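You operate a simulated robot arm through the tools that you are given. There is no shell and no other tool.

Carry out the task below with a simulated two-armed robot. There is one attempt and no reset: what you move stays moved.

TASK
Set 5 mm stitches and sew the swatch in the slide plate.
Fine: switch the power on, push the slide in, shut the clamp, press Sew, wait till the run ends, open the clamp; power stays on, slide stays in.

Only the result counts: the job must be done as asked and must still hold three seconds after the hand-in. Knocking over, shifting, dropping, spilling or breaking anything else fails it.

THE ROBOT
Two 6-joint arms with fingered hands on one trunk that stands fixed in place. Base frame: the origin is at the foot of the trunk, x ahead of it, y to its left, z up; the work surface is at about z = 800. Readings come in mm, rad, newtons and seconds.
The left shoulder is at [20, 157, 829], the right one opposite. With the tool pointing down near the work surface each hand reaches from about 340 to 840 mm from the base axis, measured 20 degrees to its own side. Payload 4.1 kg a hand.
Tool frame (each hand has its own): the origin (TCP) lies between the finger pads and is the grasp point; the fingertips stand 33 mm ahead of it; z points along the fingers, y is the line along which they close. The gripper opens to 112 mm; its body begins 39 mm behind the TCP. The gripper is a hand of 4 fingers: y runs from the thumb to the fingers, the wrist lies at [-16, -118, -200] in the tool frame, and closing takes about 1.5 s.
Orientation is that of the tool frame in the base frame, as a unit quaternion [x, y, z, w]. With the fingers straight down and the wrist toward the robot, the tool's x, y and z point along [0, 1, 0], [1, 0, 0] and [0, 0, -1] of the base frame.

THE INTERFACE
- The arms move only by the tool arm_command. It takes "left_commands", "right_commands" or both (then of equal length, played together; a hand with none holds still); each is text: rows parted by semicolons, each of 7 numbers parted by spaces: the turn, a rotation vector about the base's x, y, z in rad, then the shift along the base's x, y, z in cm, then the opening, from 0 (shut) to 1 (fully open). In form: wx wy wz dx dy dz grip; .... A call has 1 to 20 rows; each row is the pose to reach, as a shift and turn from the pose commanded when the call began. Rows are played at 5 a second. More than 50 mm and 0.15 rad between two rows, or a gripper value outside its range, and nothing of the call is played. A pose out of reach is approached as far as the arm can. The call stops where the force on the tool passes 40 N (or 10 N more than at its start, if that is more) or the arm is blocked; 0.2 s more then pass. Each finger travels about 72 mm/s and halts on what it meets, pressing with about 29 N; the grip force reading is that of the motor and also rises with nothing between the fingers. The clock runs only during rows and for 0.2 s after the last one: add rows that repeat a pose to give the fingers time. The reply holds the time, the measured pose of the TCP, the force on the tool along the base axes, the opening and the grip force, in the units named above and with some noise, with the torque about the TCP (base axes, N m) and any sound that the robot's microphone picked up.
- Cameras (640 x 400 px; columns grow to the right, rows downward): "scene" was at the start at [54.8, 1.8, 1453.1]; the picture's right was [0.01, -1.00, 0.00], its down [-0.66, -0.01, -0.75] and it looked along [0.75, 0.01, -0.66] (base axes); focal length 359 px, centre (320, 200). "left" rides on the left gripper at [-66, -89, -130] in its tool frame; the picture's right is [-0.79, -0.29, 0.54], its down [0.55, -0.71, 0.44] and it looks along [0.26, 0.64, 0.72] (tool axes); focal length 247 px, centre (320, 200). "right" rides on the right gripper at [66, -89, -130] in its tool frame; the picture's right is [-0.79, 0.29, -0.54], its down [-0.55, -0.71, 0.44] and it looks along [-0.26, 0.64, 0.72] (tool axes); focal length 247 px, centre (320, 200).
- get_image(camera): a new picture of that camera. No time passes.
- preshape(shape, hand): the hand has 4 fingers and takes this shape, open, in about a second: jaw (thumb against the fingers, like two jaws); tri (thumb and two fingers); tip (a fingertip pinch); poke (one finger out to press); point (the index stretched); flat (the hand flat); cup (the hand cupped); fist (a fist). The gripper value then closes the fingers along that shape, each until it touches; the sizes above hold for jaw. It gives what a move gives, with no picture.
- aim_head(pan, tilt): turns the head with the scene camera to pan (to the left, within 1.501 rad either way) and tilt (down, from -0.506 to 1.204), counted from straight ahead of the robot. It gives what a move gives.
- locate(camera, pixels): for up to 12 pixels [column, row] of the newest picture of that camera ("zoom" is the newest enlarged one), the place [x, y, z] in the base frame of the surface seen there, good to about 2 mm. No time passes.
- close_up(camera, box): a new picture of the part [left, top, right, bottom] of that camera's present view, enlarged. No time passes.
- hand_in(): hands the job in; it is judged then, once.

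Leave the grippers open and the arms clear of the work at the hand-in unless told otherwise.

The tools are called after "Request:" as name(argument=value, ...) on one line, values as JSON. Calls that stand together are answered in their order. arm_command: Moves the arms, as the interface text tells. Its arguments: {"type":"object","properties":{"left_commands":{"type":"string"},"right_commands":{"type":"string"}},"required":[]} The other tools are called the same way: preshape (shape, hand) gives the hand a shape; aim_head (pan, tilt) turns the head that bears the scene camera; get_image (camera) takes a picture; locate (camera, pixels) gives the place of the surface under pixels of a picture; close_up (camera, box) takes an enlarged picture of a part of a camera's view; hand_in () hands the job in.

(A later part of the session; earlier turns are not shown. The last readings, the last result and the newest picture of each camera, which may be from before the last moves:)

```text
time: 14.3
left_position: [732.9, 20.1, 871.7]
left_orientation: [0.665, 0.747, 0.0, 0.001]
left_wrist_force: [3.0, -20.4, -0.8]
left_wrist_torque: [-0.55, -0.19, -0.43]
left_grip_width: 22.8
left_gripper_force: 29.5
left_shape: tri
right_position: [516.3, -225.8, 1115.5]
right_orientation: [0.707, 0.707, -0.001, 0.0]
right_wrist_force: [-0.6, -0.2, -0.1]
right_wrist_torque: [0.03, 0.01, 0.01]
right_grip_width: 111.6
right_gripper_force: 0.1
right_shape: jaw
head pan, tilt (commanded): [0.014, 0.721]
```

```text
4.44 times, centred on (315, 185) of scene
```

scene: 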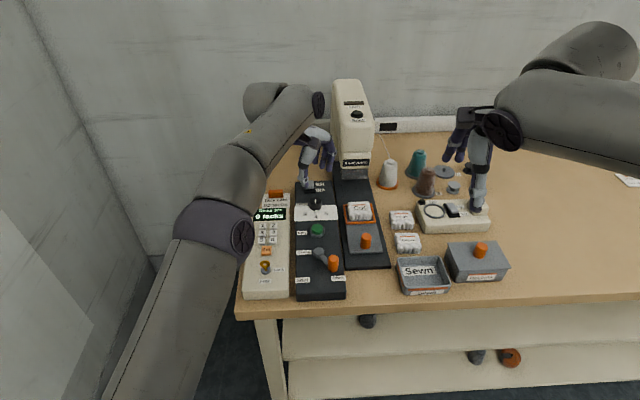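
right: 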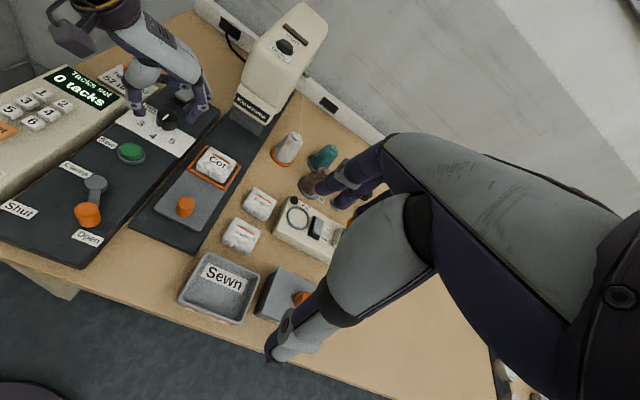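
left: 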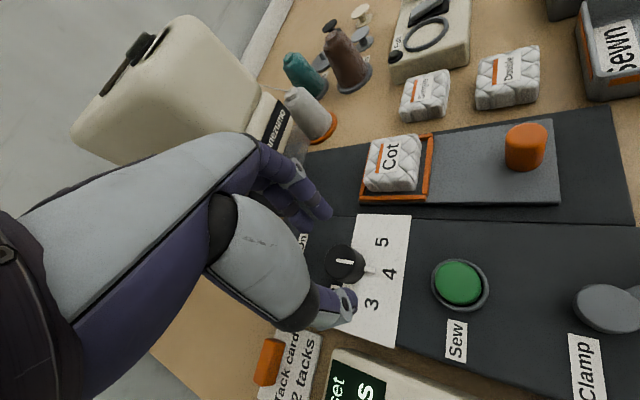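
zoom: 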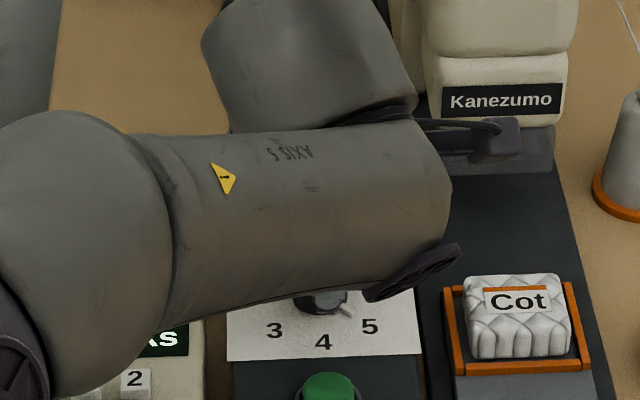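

The dial turned with the hand and its pin now faces the 5. I'll take a full left picture and locate the pin and the 5 to check the angle.

Request:
get_image(camera="left")

Request:
locate(camera="left", pixels=[[355.7, 264.4], [352, 262], [376.7, 272.6], [351, 305], [326.5, 251], [320, 248], [334, 254], [333, 245], [446, 330]])

Request:
close_up(camera="left", box=[310, 220, 400, 300])

```text
taken
```

left: 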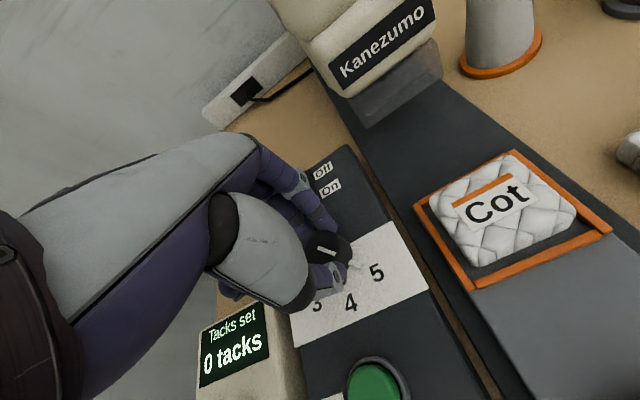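

```text
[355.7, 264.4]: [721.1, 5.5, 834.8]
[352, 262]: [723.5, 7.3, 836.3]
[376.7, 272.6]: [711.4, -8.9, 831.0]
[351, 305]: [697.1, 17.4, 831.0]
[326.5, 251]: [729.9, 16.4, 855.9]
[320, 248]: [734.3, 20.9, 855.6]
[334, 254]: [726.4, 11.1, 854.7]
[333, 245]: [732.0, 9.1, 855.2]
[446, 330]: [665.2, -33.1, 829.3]
```

```text
5.00 times, centred on (355, 260) of left
```

zoom: 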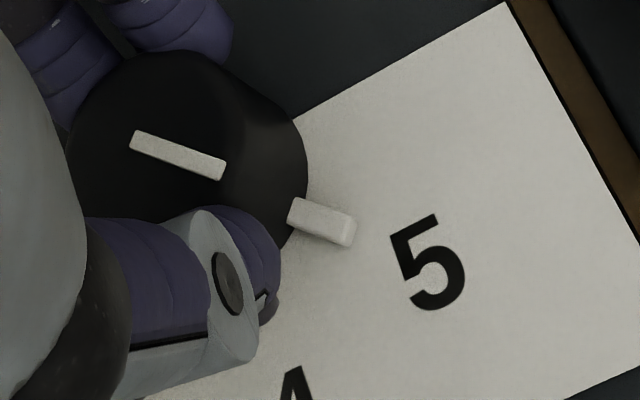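

The hand turned 49.7° and the pin followed without slipping; it points about at the 5. I'll open the fingers and rise 50 mm to see where the dial settles.

Request:
arm_command(left_commands="0 0 0 0 0 0 0.1; 0 0 0 0 0 0 0.25; 0 0 0 0 0 0 0.4; 0 0 0 0 0 0 0.5; 0 0 0 0 0 0 0.5; 0 0 0 0 0 1 0.5; 0 0 0 0 0 2.5 0.5; 0 0 0 -1 0 4 0.5; 0 0 0 -2 0 5 0.5; 0 0 0 -2 0 5 0.5")

Request:
get_image(camera="left")

Request:
close_up(camera="left", box=[310, 200, 430, 300])

Request:
close_up(camera="right", box=[110, 80, 220, 170])

Request:
close_up(camera="scene", box=[270, 170, 360, 240])

```text
time: 16.5
left_position: [712.2, 23.4, 922.4]
left_orientation: [0.663, 0.748, 0.0, 0.0]
left_wrist_force: [0.4, -0.7, 0.3]
left_wrist_torque: [-0.02, 0.01, 0.05]
left_grip_width: 55.8
left_gripper_force: 0.1
left_shape: tri
right_position: [516.7, -225.7, 1115.3]
right_orientation: [0.707, 0.707, 0.0, 0.0]
right_wrist_force: [-0.6, -0.6, -0.2]
right_wrist_torque: [-0.02, -0.01, -0.01]
right_grip_width: 111.9
right_gripper_force: 0.1
right_shape: jaw
head pan, tilt (commanded): [0.014, 0.721]
```

```text
taken
```

left: 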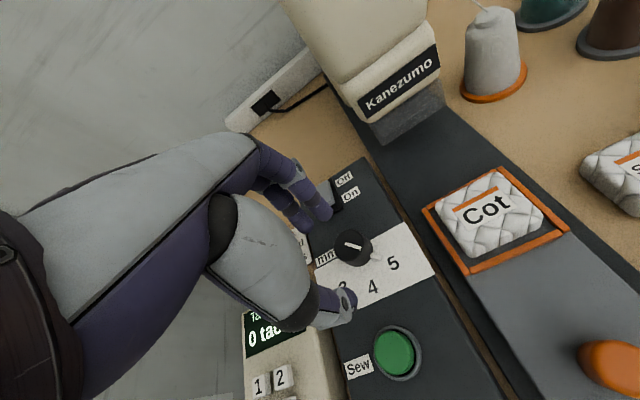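

```text
4.00 times, centred on (370, 250) of left
```

zoom: 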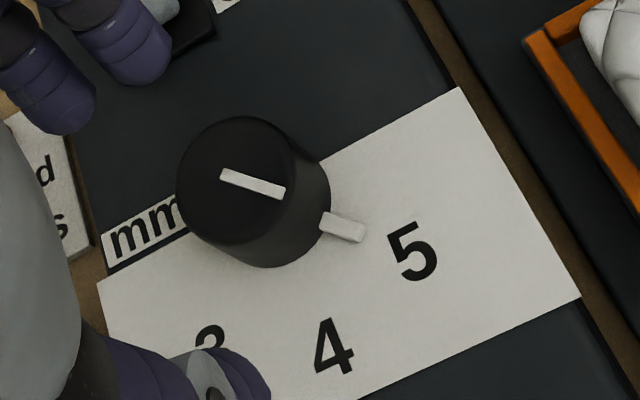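

```text
4.44 times, centred on (165, 125) of right
```

zoom: 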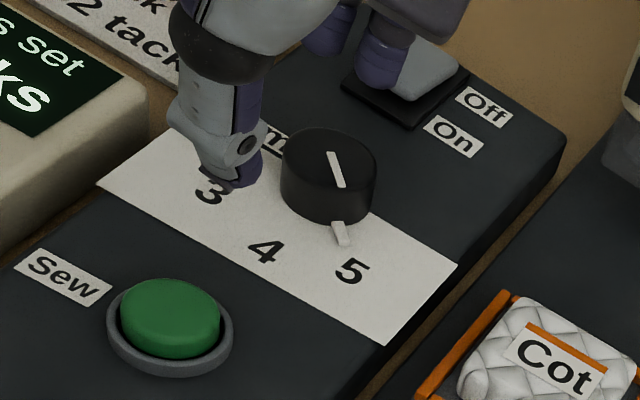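

```text
5.71 times, centred on (315, 205) of scene
```

zoom: 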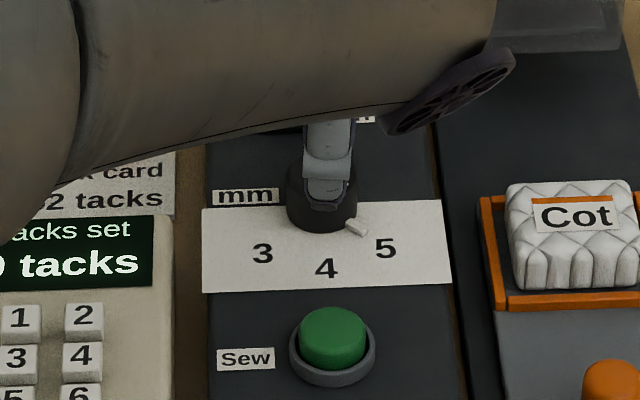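

The pin and the top line now point straight at the 5, so the dial is set. Next is the power switch: I'll enlarge it strongly from the right camera to see whether it rocks or slides.

Request:
close_up(camera="right", box=[165, 75, 213, 110])

Request:
arm_command(left_commands="0 0 0 -3 0.5 1 0.5; 0 0 0 -6 1 3 0.5; 0 0 0 -9 2 5 0.5; 0 0 0 -12 4 7 0.5; 0 0 0 -12 6 8 0.5; 0 0 0 -12 6 8 0.5")

Request:
close_up(camera="right", box=[165, 75, 213, 110])

Request:
get_image(camera="left")

Request:
get_image(camera="scene")

```text
11.43 times, centred on (189, 92) of right
```

zoom: 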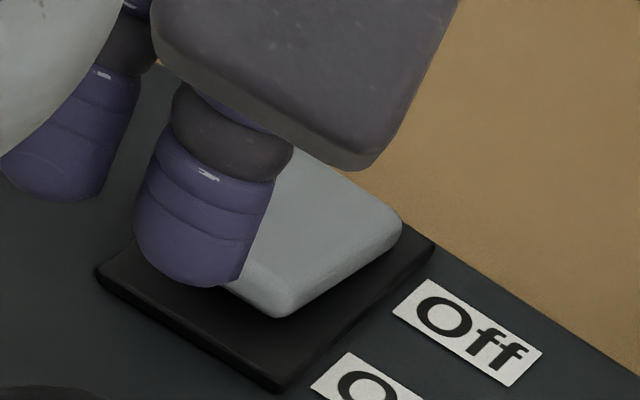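

```text
time: 17.9
left_position: [590.8, 83.8, 1003.7]
left_orientation: [0.664, 0.748, 0.0, 0.0]
left_wrist_force: [0.1, -0.2, 0.0]
left_wrist_torque: [0.02, -0.01, -0.03]
left_grip_width: 55.5
left_gripper_force: 0.1
left_shape: tri
right_position: [516.2, -226.1, 1114.5]
right_orientation: [0.707, 0.707, -0.001, 0.001]
right_wrist_force: [-0.1, 0.6, 0.5]
right_wrist_torque: [0.01, 0.0, -0.03]
right_grip_width: 111.7
right_gripper_force: 0.0
right_shape: jaw
head pan, tilt (commanded): [0.014, 0.721]
```

```text
11.43 times, centred on (189, 92) of right
```

zoom: 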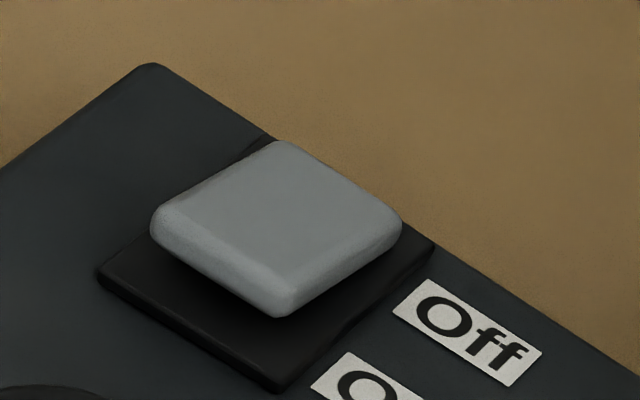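

```text
taken
```

left: 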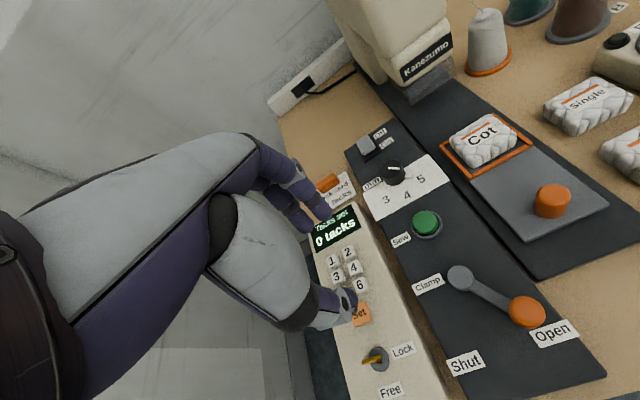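

```text
taken
```

scene: 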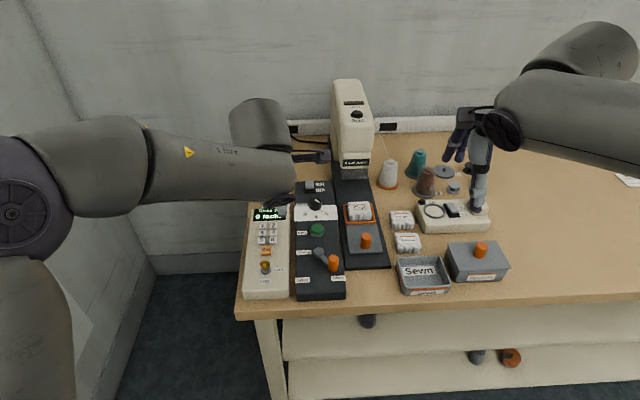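

The enlarged view shows a rocker: its far (Off) end is down and its near (On) end is raised. I'll locate its corners and the plate in this zoom.

Request:
locate(camera="zoom", pixels=[[275, 285], [170, 222], [277, 150], [392, 222], [275, 220], [220, 250], [280, 383], [102, 275], [428, 246], [330, 190], [240, 240], [150, 68]])

```text
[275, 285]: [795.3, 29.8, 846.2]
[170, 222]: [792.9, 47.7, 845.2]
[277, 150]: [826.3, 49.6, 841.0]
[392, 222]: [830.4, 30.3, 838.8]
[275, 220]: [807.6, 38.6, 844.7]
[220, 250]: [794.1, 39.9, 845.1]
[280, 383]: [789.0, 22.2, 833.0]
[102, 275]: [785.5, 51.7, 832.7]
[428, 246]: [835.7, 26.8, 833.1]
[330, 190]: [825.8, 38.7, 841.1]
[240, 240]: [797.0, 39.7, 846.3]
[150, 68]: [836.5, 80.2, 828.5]
```

The rocker's near edge is at (794, 39), z≈846; its centre is at x≈811. I'll give the left hand the "poke" shape where it is, clear above the console, and look for the fingertip.

Request:
preshape(hand="left", shape="poke")

Request:
get_image(camera="left")

Request:
get_image(camera="right")

Request:
close_up(camera="scene", box=[200, 80, 360, 230])

```text
time: 18.8
left_position: [590.8, 83.8, 1004.5]
left_orientation: [0.664, 0.748, 0.0, 0.0]
left_wrist_force: [0.7, -0.9, 0.3]
left_wrist_torque: [0.03, 0.05, 0.0]
left_grip_width: 0.1
left_gripper_force: 0.1
left_shape: poke
right_position: [517.4, -225.1, 1114.4]
right_orientation: [0.707, 0.707, 0.0, 0.0]
right_wrist_force: [0.4, 0.2, -0.8]
right_wrist_torque: [0.01, 0.0, 0.01]
right_grip_width: 111.7
right_gripper_force: 0.2
right_shape: jaw
head pan, tilt (commanded): [0.014, 0.721]
```

```text
taken
```

left: 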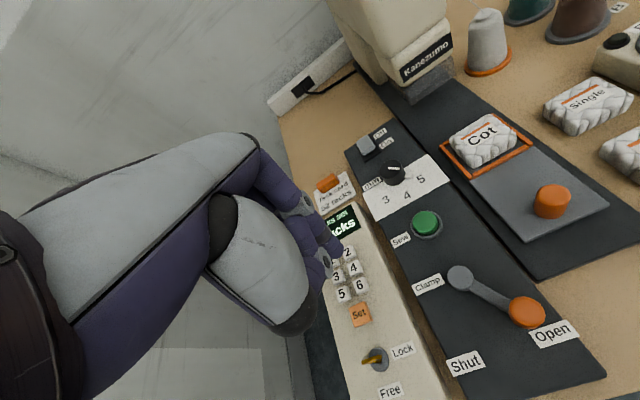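

```text
taken
```

right: 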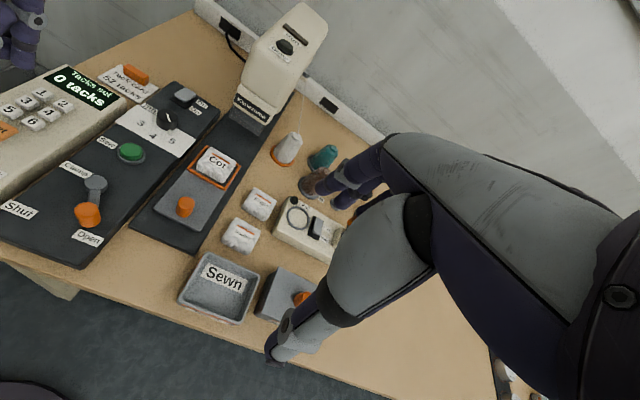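

```text
2.67 times, centred on (280, 155) of scene
```

zoom: 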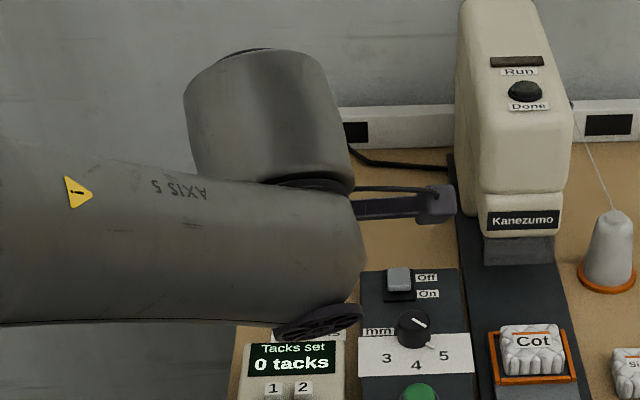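

In the poke shape the extended finger shows near (335,250) in the left view. I'll enlarge it and locate the tip.

Request:
close_up(camera="left", box=[250, 160, 400, 300])

Request:
locate(camera="left", pixels=[[330, 235], [337, 245], [325, 225], [318, 212], [325, 258], [318, 265], [340, 250], [330, 250], [335, 240]])

```text
2.86 times, centred on (325, 230) of left
```

zoom: 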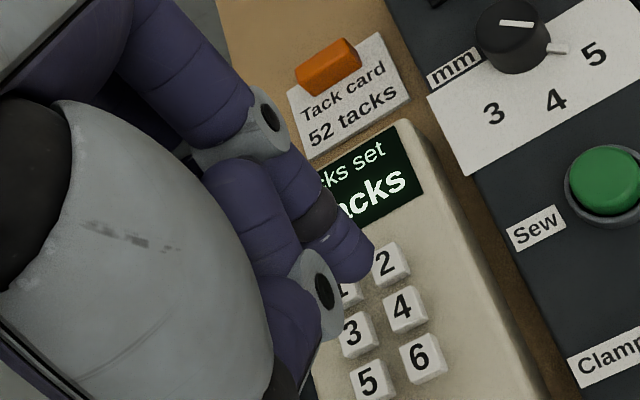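

```text
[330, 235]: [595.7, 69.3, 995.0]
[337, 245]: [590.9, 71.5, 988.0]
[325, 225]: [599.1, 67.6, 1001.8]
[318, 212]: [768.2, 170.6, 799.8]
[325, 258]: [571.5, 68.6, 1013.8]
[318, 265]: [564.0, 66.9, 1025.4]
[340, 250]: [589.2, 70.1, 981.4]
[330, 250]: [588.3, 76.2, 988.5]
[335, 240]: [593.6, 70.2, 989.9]
```

The poke fingertip is at about (590, 71, 980), so roughly 12 mm to the right of the TCP and about 30 mm ahead. A straight-down hand can't reach the switch, so I'll tilt the fingers forward about 20° and move to a hover above it at TCP (780, 49, 915).

Request:
arm_command(left_commands="0.003 -0.05 -0.017 2.7 -0.5 -1.0 0; 0.006 -0.10 -0.033 5.4 -1.0 -2.0 0; 0.009 -0.15 -0.05 8.1 -1.5 -3.2 0; 0.012 -0.20 -0.067 10.8 -2.0 -4.5 0; 0.015 -0.25 -0.084 13.5 -2.5 -6.0 0; 0.018 -0.30 -0.10 16.2 -3.0 -7.5 0; 0.0205 -0.35 -0.117 18.9 -3.5 -9.0 0; 0.0205 -0.35 -0.117 18.9 -3.5 -9.0 0; 0.0205 -0.35 -0.117 18.9 -3.5 -9.0 0")

Request:
get_image(camera="right")

Request:
close_up(camera="right", box=[120, 20, 240, 130])

Request:
get_image(camera="left")

Request:
get_image(camera="scene")

```text
time: 20.8
left_position: [782.7, 47.6, 911.3]
left_orientation: [0.696, 0.696, 0.122, 0.124]
left_wrist_force: [0.1, -0.2, 0.7]
left_wrist_torque: [-0.01, 0.03, -0.05]
left_grip_width: 0.0
left_gripper_force: 0.1
left_shape: poke
right_position: [517.3, -224.8, 1116.0]
right_orientation: [0.707, 0.707, 0.0, 0.0]
right_wrist_force: [0.7, 0.6, -0.8]
right_wrist_torque: [0.0, -0.03, 0.0]
right_grip_width: 111.7
right_gripper_force: 0.2
right_shape: jaw
head pan, tilt (commanded): [0.014, 0.721]
```

```text
taken
```

right: 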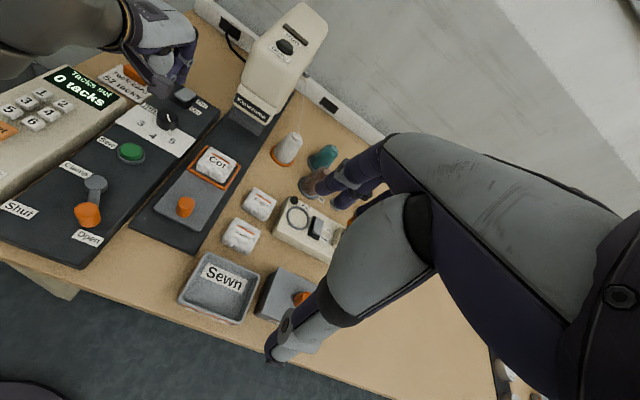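

```text
3.64 times, centred on (180, 75) of right
```

zoom: 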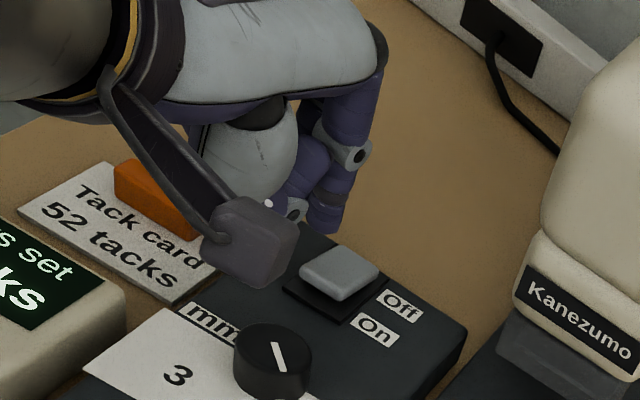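

```text
taken
```

left: 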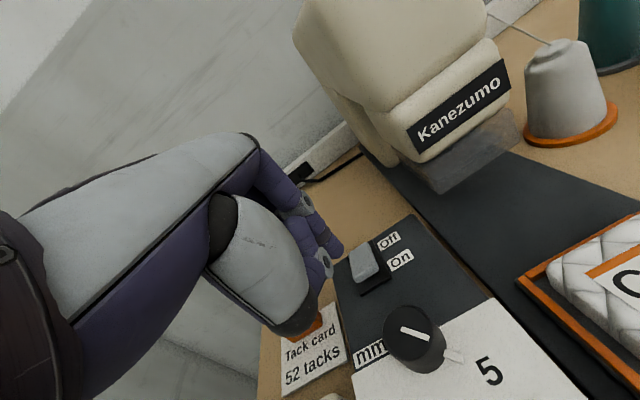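

```text
taken
```

scene: 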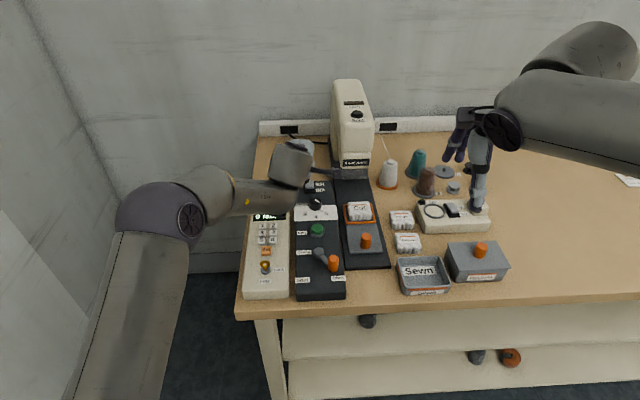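

The finger hovers near the switch with its tip at about (180,83) in the right view. I'll locate the tip from both wrist cameras and enlarge the left view.

Request:
locate(camera="right", pixels=[[180.5, 83], [182, 80], [178, 81], [183, 75], [176, 79]])

Request:
locate(camera="left", pixels=[[335, 248], [340, 253], [342, 248], [338, 242], [333, 256], [325, 262], [320, 270]])

Request:
close_up(camera="left", box=[290, 200, 400, 310])

Request:
close_up(camera="right", box=[155, 50, 205, 105])

```text
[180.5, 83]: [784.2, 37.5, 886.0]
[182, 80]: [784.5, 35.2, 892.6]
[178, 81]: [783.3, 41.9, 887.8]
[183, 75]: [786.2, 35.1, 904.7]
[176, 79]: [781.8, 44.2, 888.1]
```

```text
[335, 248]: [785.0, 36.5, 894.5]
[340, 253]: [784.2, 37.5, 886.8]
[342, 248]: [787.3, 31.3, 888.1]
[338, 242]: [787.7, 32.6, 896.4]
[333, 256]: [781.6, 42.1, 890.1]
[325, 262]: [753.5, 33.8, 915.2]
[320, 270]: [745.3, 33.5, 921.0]
```

```text
3.64 times, centred on (345, 255) of left
```

zoom: 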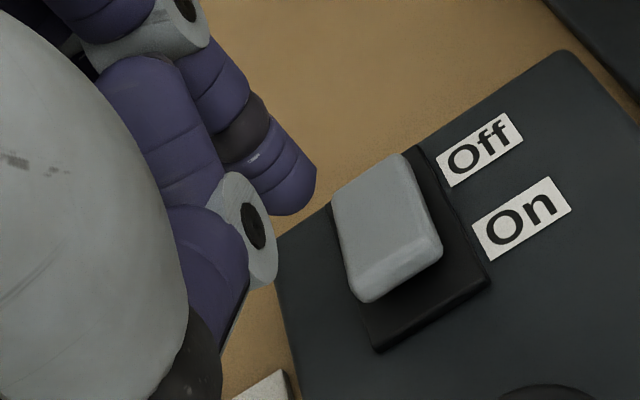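

```text
7.27 times, centred on (180, 78) of right
```

zoom: 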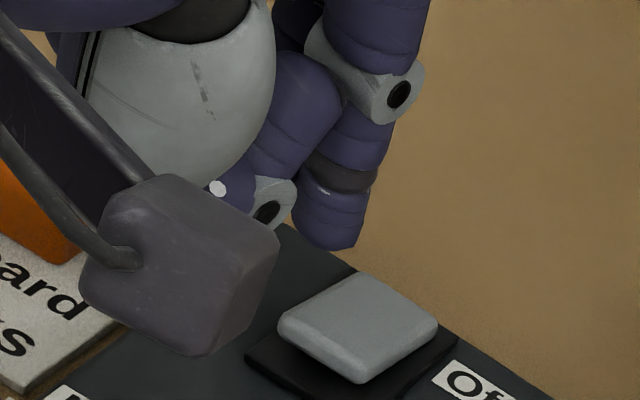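

The finger end is at about (793, 37, 882), with the rocker's near end at (798, 39, 846). I'll shift 4 mm ahead and 2 mm left, lower to just above it, then press slowly and watch the force.

Request:
arm_command(left_commands="0 0 0 0.45 0.2 -1 0; 0 0 0 0.45 0.2 -2 0; 0 0 0 0.45 0.2 -2.9 0; 0 0 0 0.45 0.2 -2.9 0")

Request:
close_up(camera="left", box=[290, 200, 400, 310])

Request:
close_up(camera="right", box=[155, 65, 205, 115])

Request:
close_up(camera="scene", box=[280, 140, 350, 220])

```text
time: 21.8
left_position: [786.1, 50.8, 883.4]
left_orientation: [0.696, 0.697, 0.123, 0.124]
left_wrist_force: [0.4, 0.1, 0.1]
left_wrist_torque: [0.0, 0.03, -0.01]
left_grip_width: 0.0
left_gripper_force: 0.1
left_shape: poke
right_position: [516.5, -225.5, 1114.6]
right_orientation: [0.707, 0.707, 0.0, 0.0]
right_wrist_force: [-0.2, 0.2, 0.2]
right_wrist_torque: [-0.02, 0.0, 0.0]
right_grip_width: 112.0
right_gripper_force: 0.1
right_shape: jaw
head pan, tilt (commanded): [0.014, 0.721]
```

```text
3.64 times, centred on (345, 255) of left
```

zoom: 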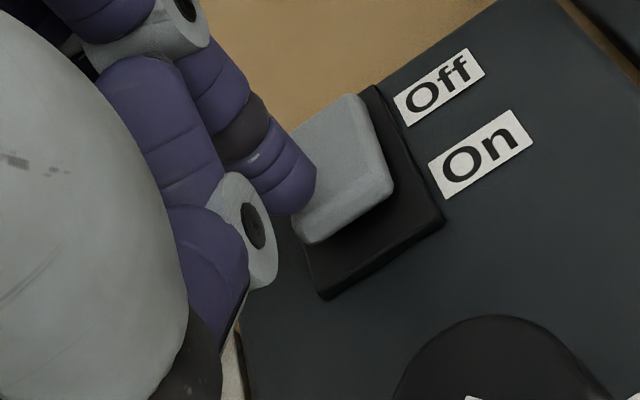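

```text
8.00 times, centred on (180, 90) of right
```

zoom: 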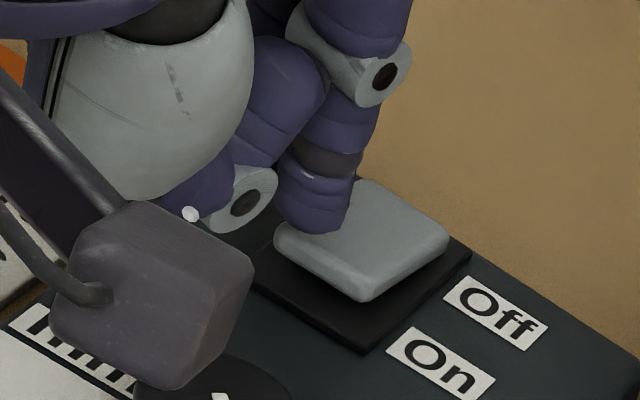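

```text
5.00 times, centred on (315, 180) of scene
```

zoom: 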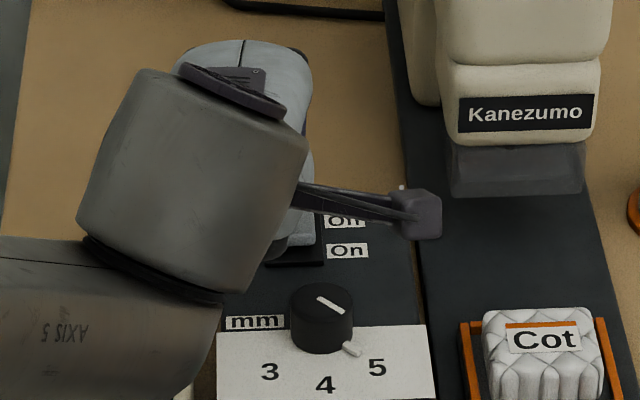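

The fingertip is just above the cap, a little to the left side. I'll take a new right picture and locate the tip near (179,93) and the cap's near corner.

Request:
get_image(camera="right")

Request:
locate(camera="right", pixels=[[179.4, 93.3], [177, 92], [182, 91], [180, 90], [184.5, 101.5], [175.5, 97], [189, 97]])

```text
taken
```

right: 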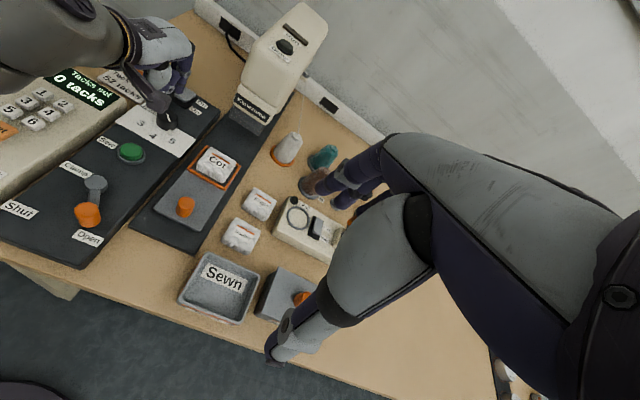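

```text
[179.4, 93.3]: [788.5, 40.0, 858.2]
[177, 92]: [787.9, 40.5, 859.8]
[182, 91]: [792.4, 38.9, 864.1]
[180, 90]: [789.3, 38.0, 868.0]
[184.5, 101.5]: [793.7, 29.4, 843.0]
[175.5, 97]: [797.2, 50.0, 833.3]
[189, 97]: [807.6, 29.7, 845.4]
```

The tip is at about (796, 40) with its lowest point near z≈853, 7 mm above the cap. I'll shift 2 mm ahead and press down in small steps to about 16 mm.

Request:
arm_command(left_commands="0 0 0 0.2 -0.05 -0.3 0; 0 0 0 0.2 -0.05 -0.6 0; 0 0 0 0.2 -0.05 -0.9 0; 0 0 0 0.2 -0.05 -1.1 0; 0 0 0 0.2 -0.05 -1.3 0; 0 0 0 0.2 -0.05 -1.5 0; 0 0 0 0.2 -0.05 -1.6 0; 0 0 0 0.2 -0.05 -1.6 0")

Request:
close_up(camera="left", box=[290, 200, 400, 310])

Request:
close_up(camera="right", box=[155, 65, 205, 115])

Request:
close_up(camera="scene", box=[320, 75, 400, 175])

```text
time: 23.6
left_position: [788.1, 49.5, 871.3]
left_orientation: [0.695, 0.696, 0.125, 0.126]
left_wrist_force: [-10.4, -0.4, 23.4]
left_wrist_torque: [-0.24, -0.06, -0.1]
left_grip_width: 0.0
left_gripper_force: 0.0
left_shape: poke
right_position: [516.0, -225.9, 1115.5]
right_orientation: [0.707, 0.707, 0.0, 0.0]
right_wrist_force: [0.4, 0.1, -0.5]
right_wrist_torque: [0.03, 0.02, 0.01]
right_grip_width: 111.9
right_gripper_force: 0.0
right_shape: jaw
head pan, tilt (commanded): [0.014, 0.721]
```

```text
3.64 times, centred on (345, 255) of left
```

zoom: 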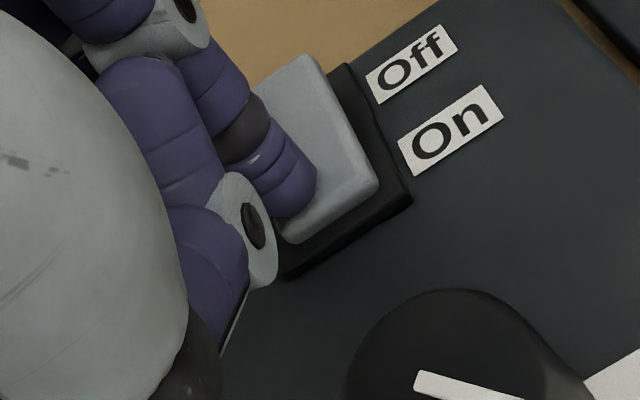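

```text
8.00 times, centred on (180, 90) of right
```

zoom: 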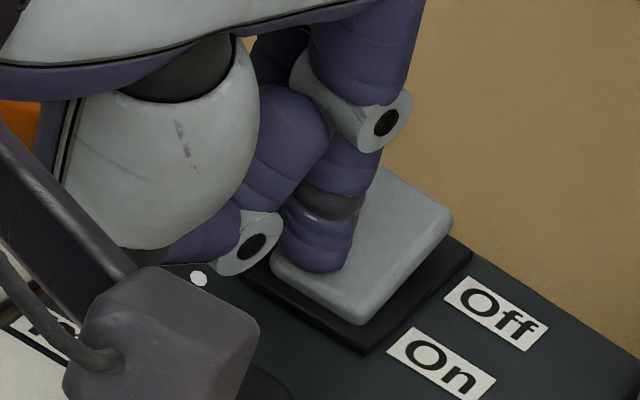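

```text
4.00 times, centred on (360, 125) of scene
```

zoom: 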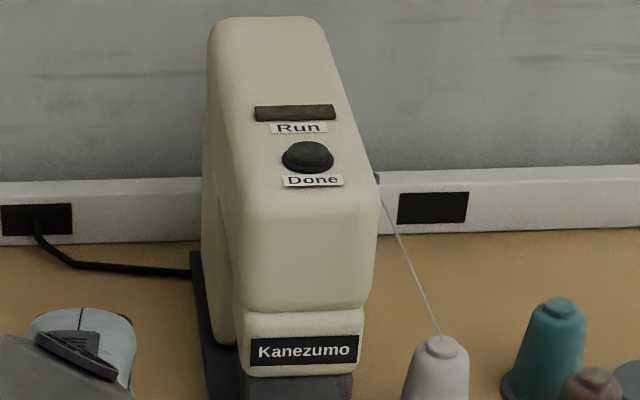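

The cap's near end has gone down with 23 N on the finger. I'll lift 40 mm and see whether the rocker stays at On.

Request:
arm_command(left_commands="0 0 0 0 0 1 0; 0 0 0 -0.5 0 2.5 0; 0 0 0 -2 0.5 4 0; 0 0 0 -4 1 5 0; 0 0 0 -6 2 6 0; 0 0 0 -6 2 6 0")

Request:
close_up(camera="right", box=[155, 65, 205, 115])

Request:
close_up(camera="left", box=[290, 170, 420, 300])

Request:
get_image(camera="right")

Request:
locate(camera="right", pixels=[[184.5, 101.5], [189, 97], [193, 92], [195, 88], [190, 85]])

```text
time: 25.0
left_position: [726.9, 67.9, 926.3]
left_orientation: [0.696, 0.696, 0.123, 0.124]
left_wrist_force: [-0.4, 0.2, 0.7]
left_wrist_torque: [0.02, -0.01, 0.01]
left_grip_width: 0.0
left_gripper_force: 0.1
left_shape: poke
right_position: [516.5, -224.5, 1114.9]
right_orientation: [0.707, 0.707, 0.0, 0.0]
right_wrist_force: [-0.1, 0.2, 0.5]
right_wrist_torque: [-0.02, 0.04, -0.02]
right_grip_width: 111.8
right_gripper_force: 0.0
right_shape: jaw
head pan, tilt (commanded): [0.014, 0.721]
```

```text
8.00 times, centred on (180, 90) of right
```

zoom: 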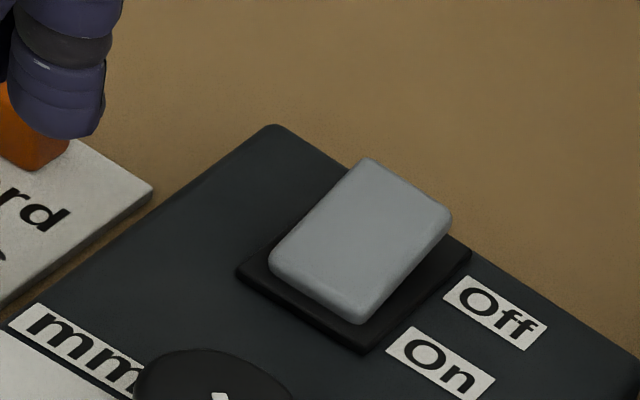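

```text
3.08 times, centred on (355, 235) of left
```

zoom: 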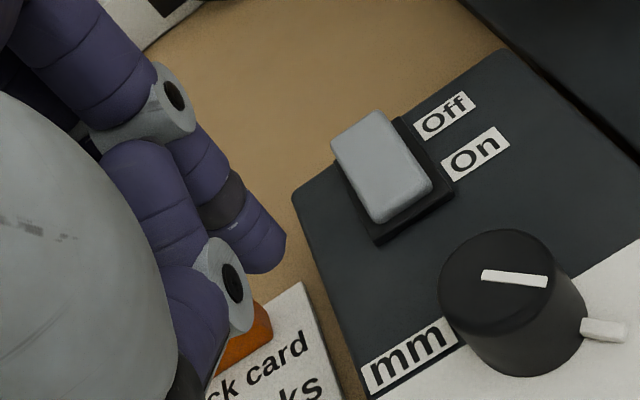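

```text
taken
```

right: 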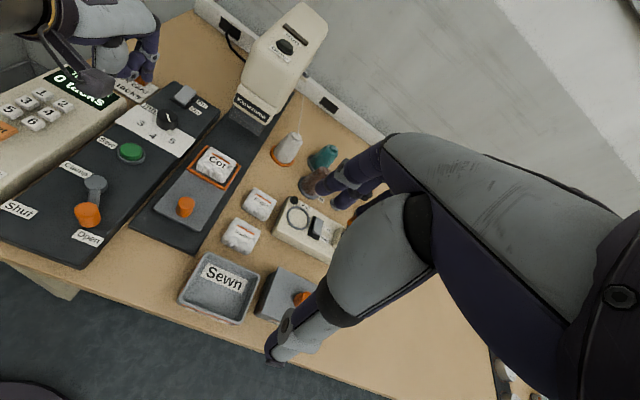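

```text
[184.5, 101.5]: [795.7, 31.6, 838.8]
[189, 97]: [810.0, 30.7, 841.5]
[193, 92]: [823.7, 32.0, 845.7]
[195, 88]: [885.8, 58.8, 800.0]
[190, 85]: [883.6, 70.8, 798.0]
```

The switch stays at On: its near end is now at z≈839 and its far end at 846. Next is the slide. I'll locate the slide knob, plate edges and the nearby tray and swatches, to plan the right hand's approach.

Request:
get_image(camera="scene")

Request:
locate(camera="scene", pixels=[[365, 234], [360, 240], [371, 240], [365, 247], [350, 252], [382, 249], [346, 270], [390, 265], [399, 262], [401, 290], [392, 215], [396, 240]])

Request:
close_up(camera="scene", box=[335, 170, 405, 280])

```text
taken
```

scene: 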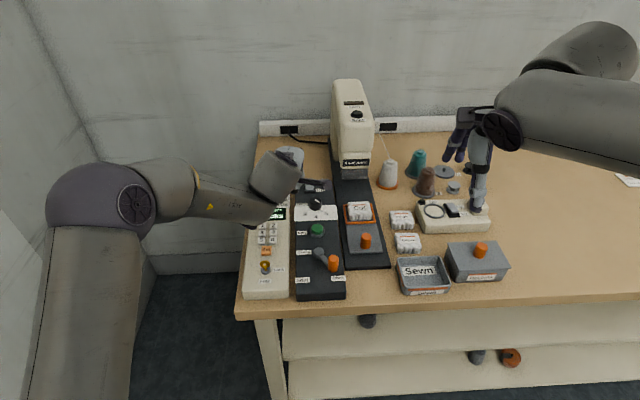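

```text
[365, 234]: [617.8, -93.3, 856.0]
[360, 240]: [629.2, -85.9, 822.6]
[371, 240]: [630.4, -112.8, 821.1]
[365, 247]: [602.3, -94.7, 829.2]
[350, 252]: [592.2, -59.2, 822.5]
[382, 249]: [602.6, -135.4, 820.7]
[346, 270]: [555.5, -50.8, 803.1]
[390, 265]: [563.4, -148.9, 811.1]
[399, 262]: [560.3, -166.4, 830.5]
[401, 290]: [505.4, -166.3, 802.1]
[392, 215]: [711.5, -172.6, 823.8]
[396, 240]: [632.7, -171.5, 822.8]
```

```text
3.64 times, centred on (370, 225) of scene
```

zoom: 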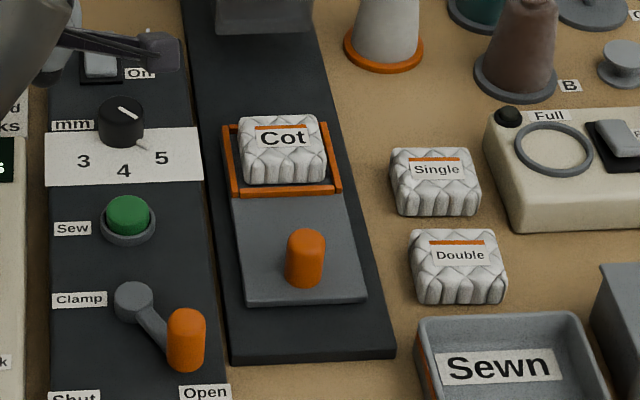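

The slide knob's near face is at x≈602, y≈-96, and the tray and swatches stay right of y≈-166. The left arm would be in the right arm's way, so I'll first draw it back to about (480, 200, 1050) and set it upright, and at the same time close the right hand at its present place.

Request:
arm_command(left_commands="0 0.04 0 -2 1 2 0; 0 0.08 0 -5 2.5 4 0; 0 0.12 0 -8 4 6 0; 0 0.17 0 -12 6 8 0; 0 0.21 0 -16 8 10 0; 0 0.26 0 -20 10 11 0; 0 0.31 0 -23 12 12 0; 0 0.35 0 -25 13 12 0; 0 0.35 0 -25 13 12 0", right_commands="0 0 0 0 0 0 0.9; 0 0 0 0 0 0 0.8; 0 0 0 0 0 0 0.7; 0 0 0 0 0 0 0.55; 0 0 0 0 0 0 0.4; 0 0 0 0 0 0 0.25; 0 0 0 0 0 0 0.1; 0 0 0 0 0 0 0; 0 0 0 0 0 0 0")

Request:
get_image(camera="right")

Request:
get_image(camera="scene")

```text
time: 27.0
left_position: [475.7, 199.3, 1049.5]
left_orientation: [0.707, 0.708, 0.0, 0.0]
left_wrist_force: [0.3, 0.2, 0.6]
left_wrist_torque: [-0.02, 0.05, -0.01]
left_grip_width: 0.0
left_gripper_force: 0.1
left_shape: poke
right_position: [516.8, -225.0, 1115.1]
right_orientation: [0.707, 0.707, 0.0, -0.001]
right_wrist_force: [-0.1, -0.1, 0.3]
right_wrist_torque: [0.03, 0.04, 0.0]
right_grip_width: 0.0
right_gripper_force: 29.2
right_shape: jaw
head pan, tilt (commanded): [0.014, 0.721]
```

```text
taken
```

right: 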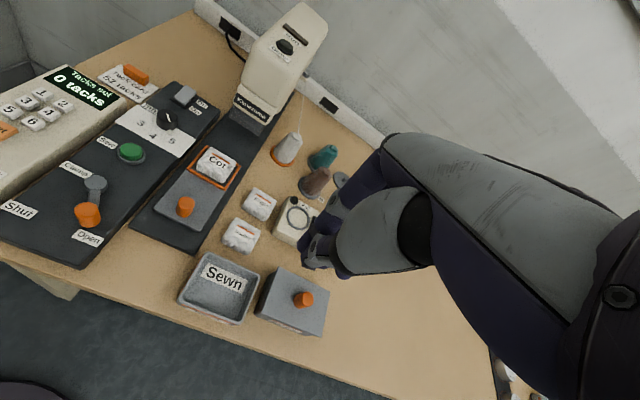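

```text
taken
```

scene: 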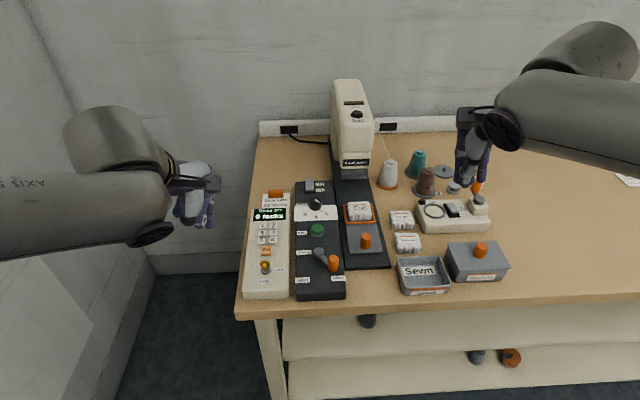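

Both hands are clear and the right one is closed. I'll move it in front of the slide knob, to a hover at about (545, -97, 960).

Request:
arm_command(right_commands="0 0 0 0.5 2.5 -2.5 0; 0 0 0 1 5 -5.5 0; 0 0 0 1.5 7.5 -8.5 0; 0 0 0 2.1 10.2 -12 0; 0 0 0 2.8 12.8 -15.5 0; 0 0 0 2.8 12.8 -15.5 0; 0 0 0 2.8 12.8 -15.5 0")

Request:
get_image(camera="right")

Request:
get_image(camera="scene")

Request:
close_up(camera="left", box=[400, 60, 640, 250])

```text
time: 28.6
left_position: [477.3, 199.2, 1049.1]
left_orientation: [0.707, 0.708, 0.0, 0.0]
left_wrist_force: [0.5, 0.9, 0.4]
left_wrist_torque: [-0.02, 0.03, -0.02]
left_grip_width: 0.0
left_gripper_force: 0.2
left_shape: poke
right_position: [545.5, -95.0, 959.1]
right_orientation: [0.707, 0.707, 0.0, 0.0]
right_wrist_force: [0.3, 0.0, -0.3]
right_wrist_torque: [-0.01, 0.03, -0.03]
right_grip_width: 0.1
right_gripper_force: 29.1
right_shape: jaw
head pan, tilt (commanded): [0.014, 0.721]
```

```text
taken
```

right: 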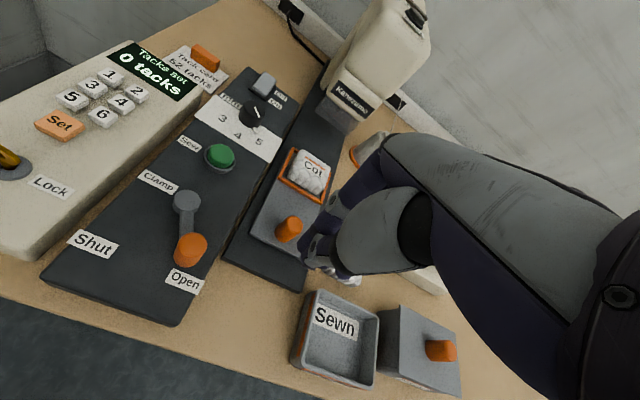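

```text
taken
```

scene: 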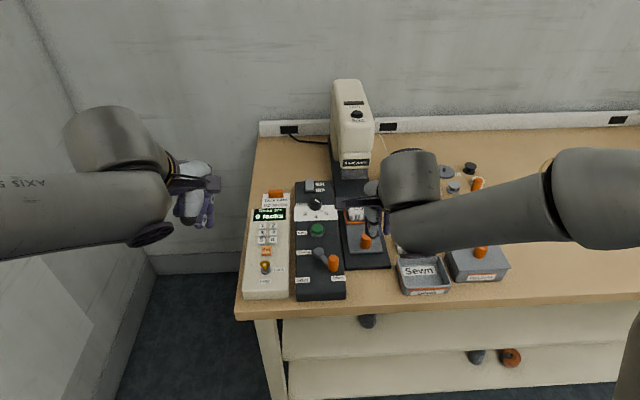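

```text
2.11 times, centred on (520, 155) of left
```

zoom: 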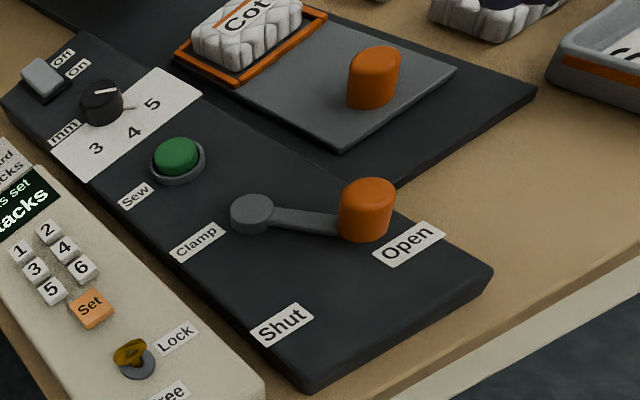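

The closed right hand hovers in front of the slide. I'll locate its fingertips near (312,255) and (305,245), and the knob at (288,229), in the right view.

Request:
close_up(camera="right", box=[240, 180, 380, 300])

Request:
locate(camera="right", pixels=[[308, 255], [303, 243], [315, 262], [330, 240], [320, 268], [340, 275], [288, 229], [283, 237], [275, 230], [290, 218]])

```text
3.33 times, centred on (310, 240) of right
```

zoom: 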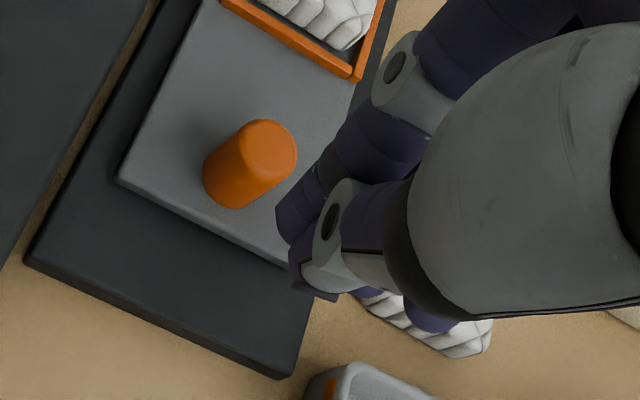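

```text
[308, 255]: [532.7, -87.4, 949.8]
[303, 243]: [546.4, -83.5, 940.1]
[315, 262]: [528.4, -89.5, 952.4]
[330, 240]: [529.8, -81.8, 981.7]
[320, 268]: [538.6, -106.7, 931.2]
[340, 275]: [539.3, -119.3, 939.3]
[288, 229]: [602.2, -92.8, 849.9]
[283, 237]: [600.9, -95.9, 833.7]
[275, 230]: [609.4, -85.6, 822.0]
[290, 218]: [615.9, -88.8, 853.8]
```

The index tip spans y about -83 to -99 and the next finger lies right of it, so with a 3 mm shift the knob (centre y≈-97) sits between them. I'll lower to z≈863 in front of the knob.

Request:
arm_command(right_commands="0 0 0 0 0.3 -2.5 0; 0 0 0 0 0.3 -5 0; 0 0 0 0 0.3 -7.5 0; 0 0 0 0 0.3 -9.5 0; 0 0 0 0 0.3 -9.5 0; 0 0 0 0 0.3 -9.5 0")

Request:
get_image(camera="right")

Request:
close_up(camera="left", box=[400, 60, 640, 250])

Request:
close_up(camera="scene", box=[310, 170, 440, 300])

```text
time: 30.0
left_position: [477.7, 199.1, 1048.3]
left_orientation: [0.707, 0.708, 0.0, 0.0]
left_wrist_force: [-0.4, 0.5, -0.2]
left_wrist_torque: [0.0, 0.03, 0.0]
left_grip_width: 0.0
left_gripper_force: 0.0
left_shape: poke
right_position: [545.4, -91.9, 864.4]
right_orientation: [0.707, 0.707, 0.0, 0.0]
right_wrist_force: [0.2, -0.2, -0.7]
right_wrist_torque: [-0.01, -0.01, 0.02]
right_grip_width: 0.1
right_gripper_force: 29.7
right_shape: jaw
head pan, tilt (commanded): [0.014, 0.721]
```

```text
taken
```

right: 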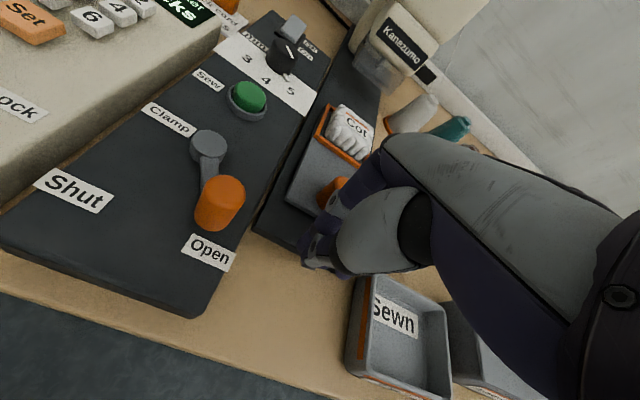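

```text
2.11 times, centred on (520, 155) of left
```

zoom: 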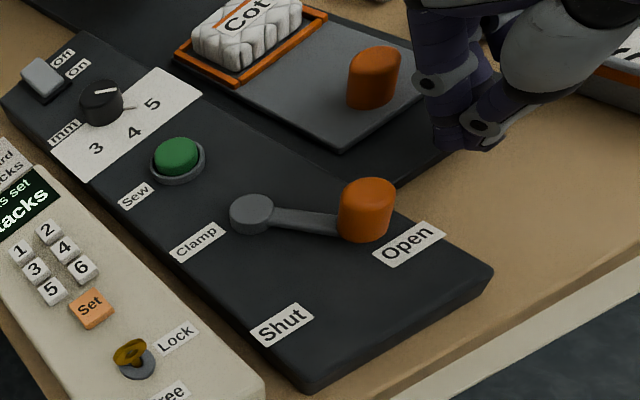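

```text
3.08 times, centred on (375, 235) of scene
```

zoom: 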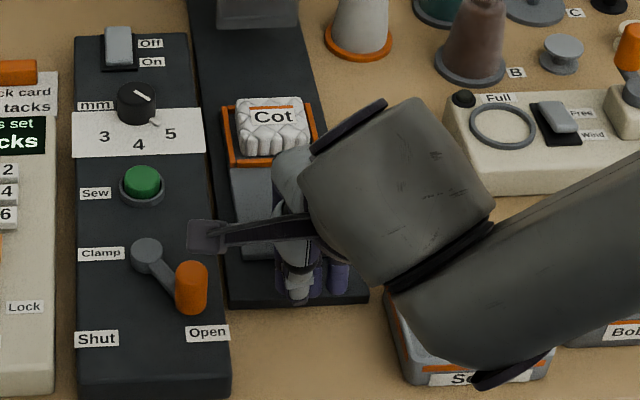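

The fingers stand just in front of the knob. I'll push ahead slowly along the slide's line (slight +y) and watch the force.

Request:
arm_command(right_commands="0 0 0 1.5 0.05 0 0; 0 0 0 2.5 0.1 0 0; 0 0 0 3.3 0.15 0 0; 0 0 0 4.0 0.2 0 0; 0 0 0 4.8 0.25 0 0; 0 0 0 5.6 0.3 0 0; 0 0 0 6.4 0.35 0 0; 0 0 0 7.2 0.4 0 0; 0 0 0 7.2 0.4 0 0")

Request:
close_up(camera="left", box=[400, 40, 640, 250])

Request:
close_up(camera="scene", box=[310, 140, 440, 280])

Request:
get_image(camera="right")

```text
time: 32.0
left_position: [476.8, 200.1, 1048.5]
left_orientation: [0.706, 0.708, 0.001, -0.001]
left_wrist_force: [0.1, 0.3, -0.6]
left_wrist_torque: [0.0, -0.01, -0.02]
left_grip_width: 0.0
left_gripper_force: 0.0
left_shape: poke
right_position: [617.1, -90.2, 865.0]
right_orientation: [0.708, 0.707, 0.0, 0.0]
right_wrist_force: [-0.7, -0.3, 1.3]
right_wrist_torque: [-0.01, 0.01, 0.01]
right_grip_width: 0.0
right_gripper_force: 28.8
right_shape: jaw
head pan, tilt (commanded): [0.014, 0.721]
```

```text
1.90 times, centred on (520, 145) of left
```

zoom: 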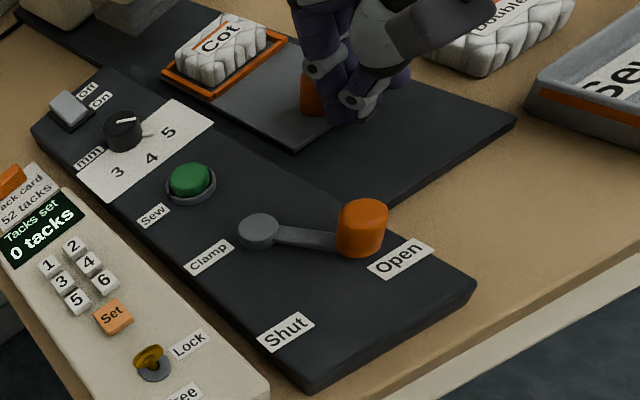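

```text
2.86 times, centred on (375, 210) of scene
```

zoom: 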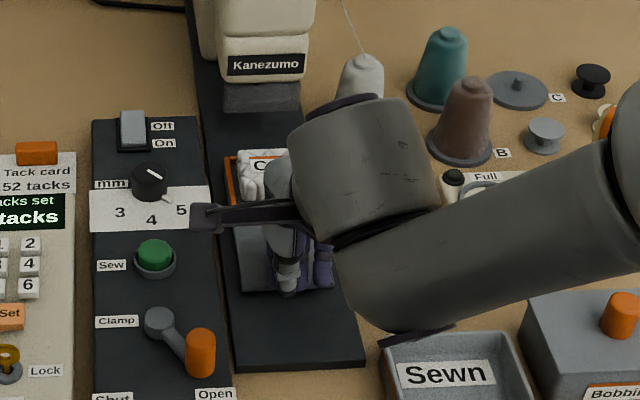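

```text
taken
```

right: 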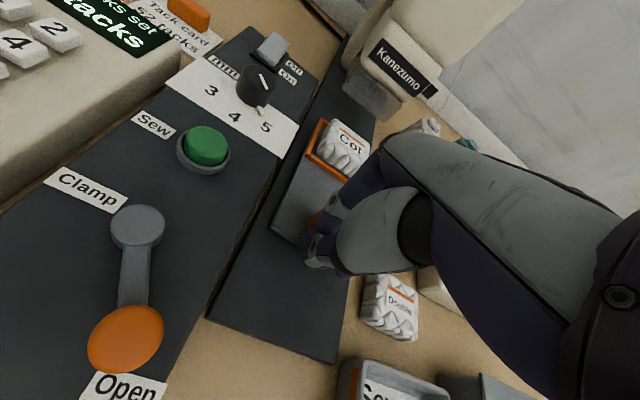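

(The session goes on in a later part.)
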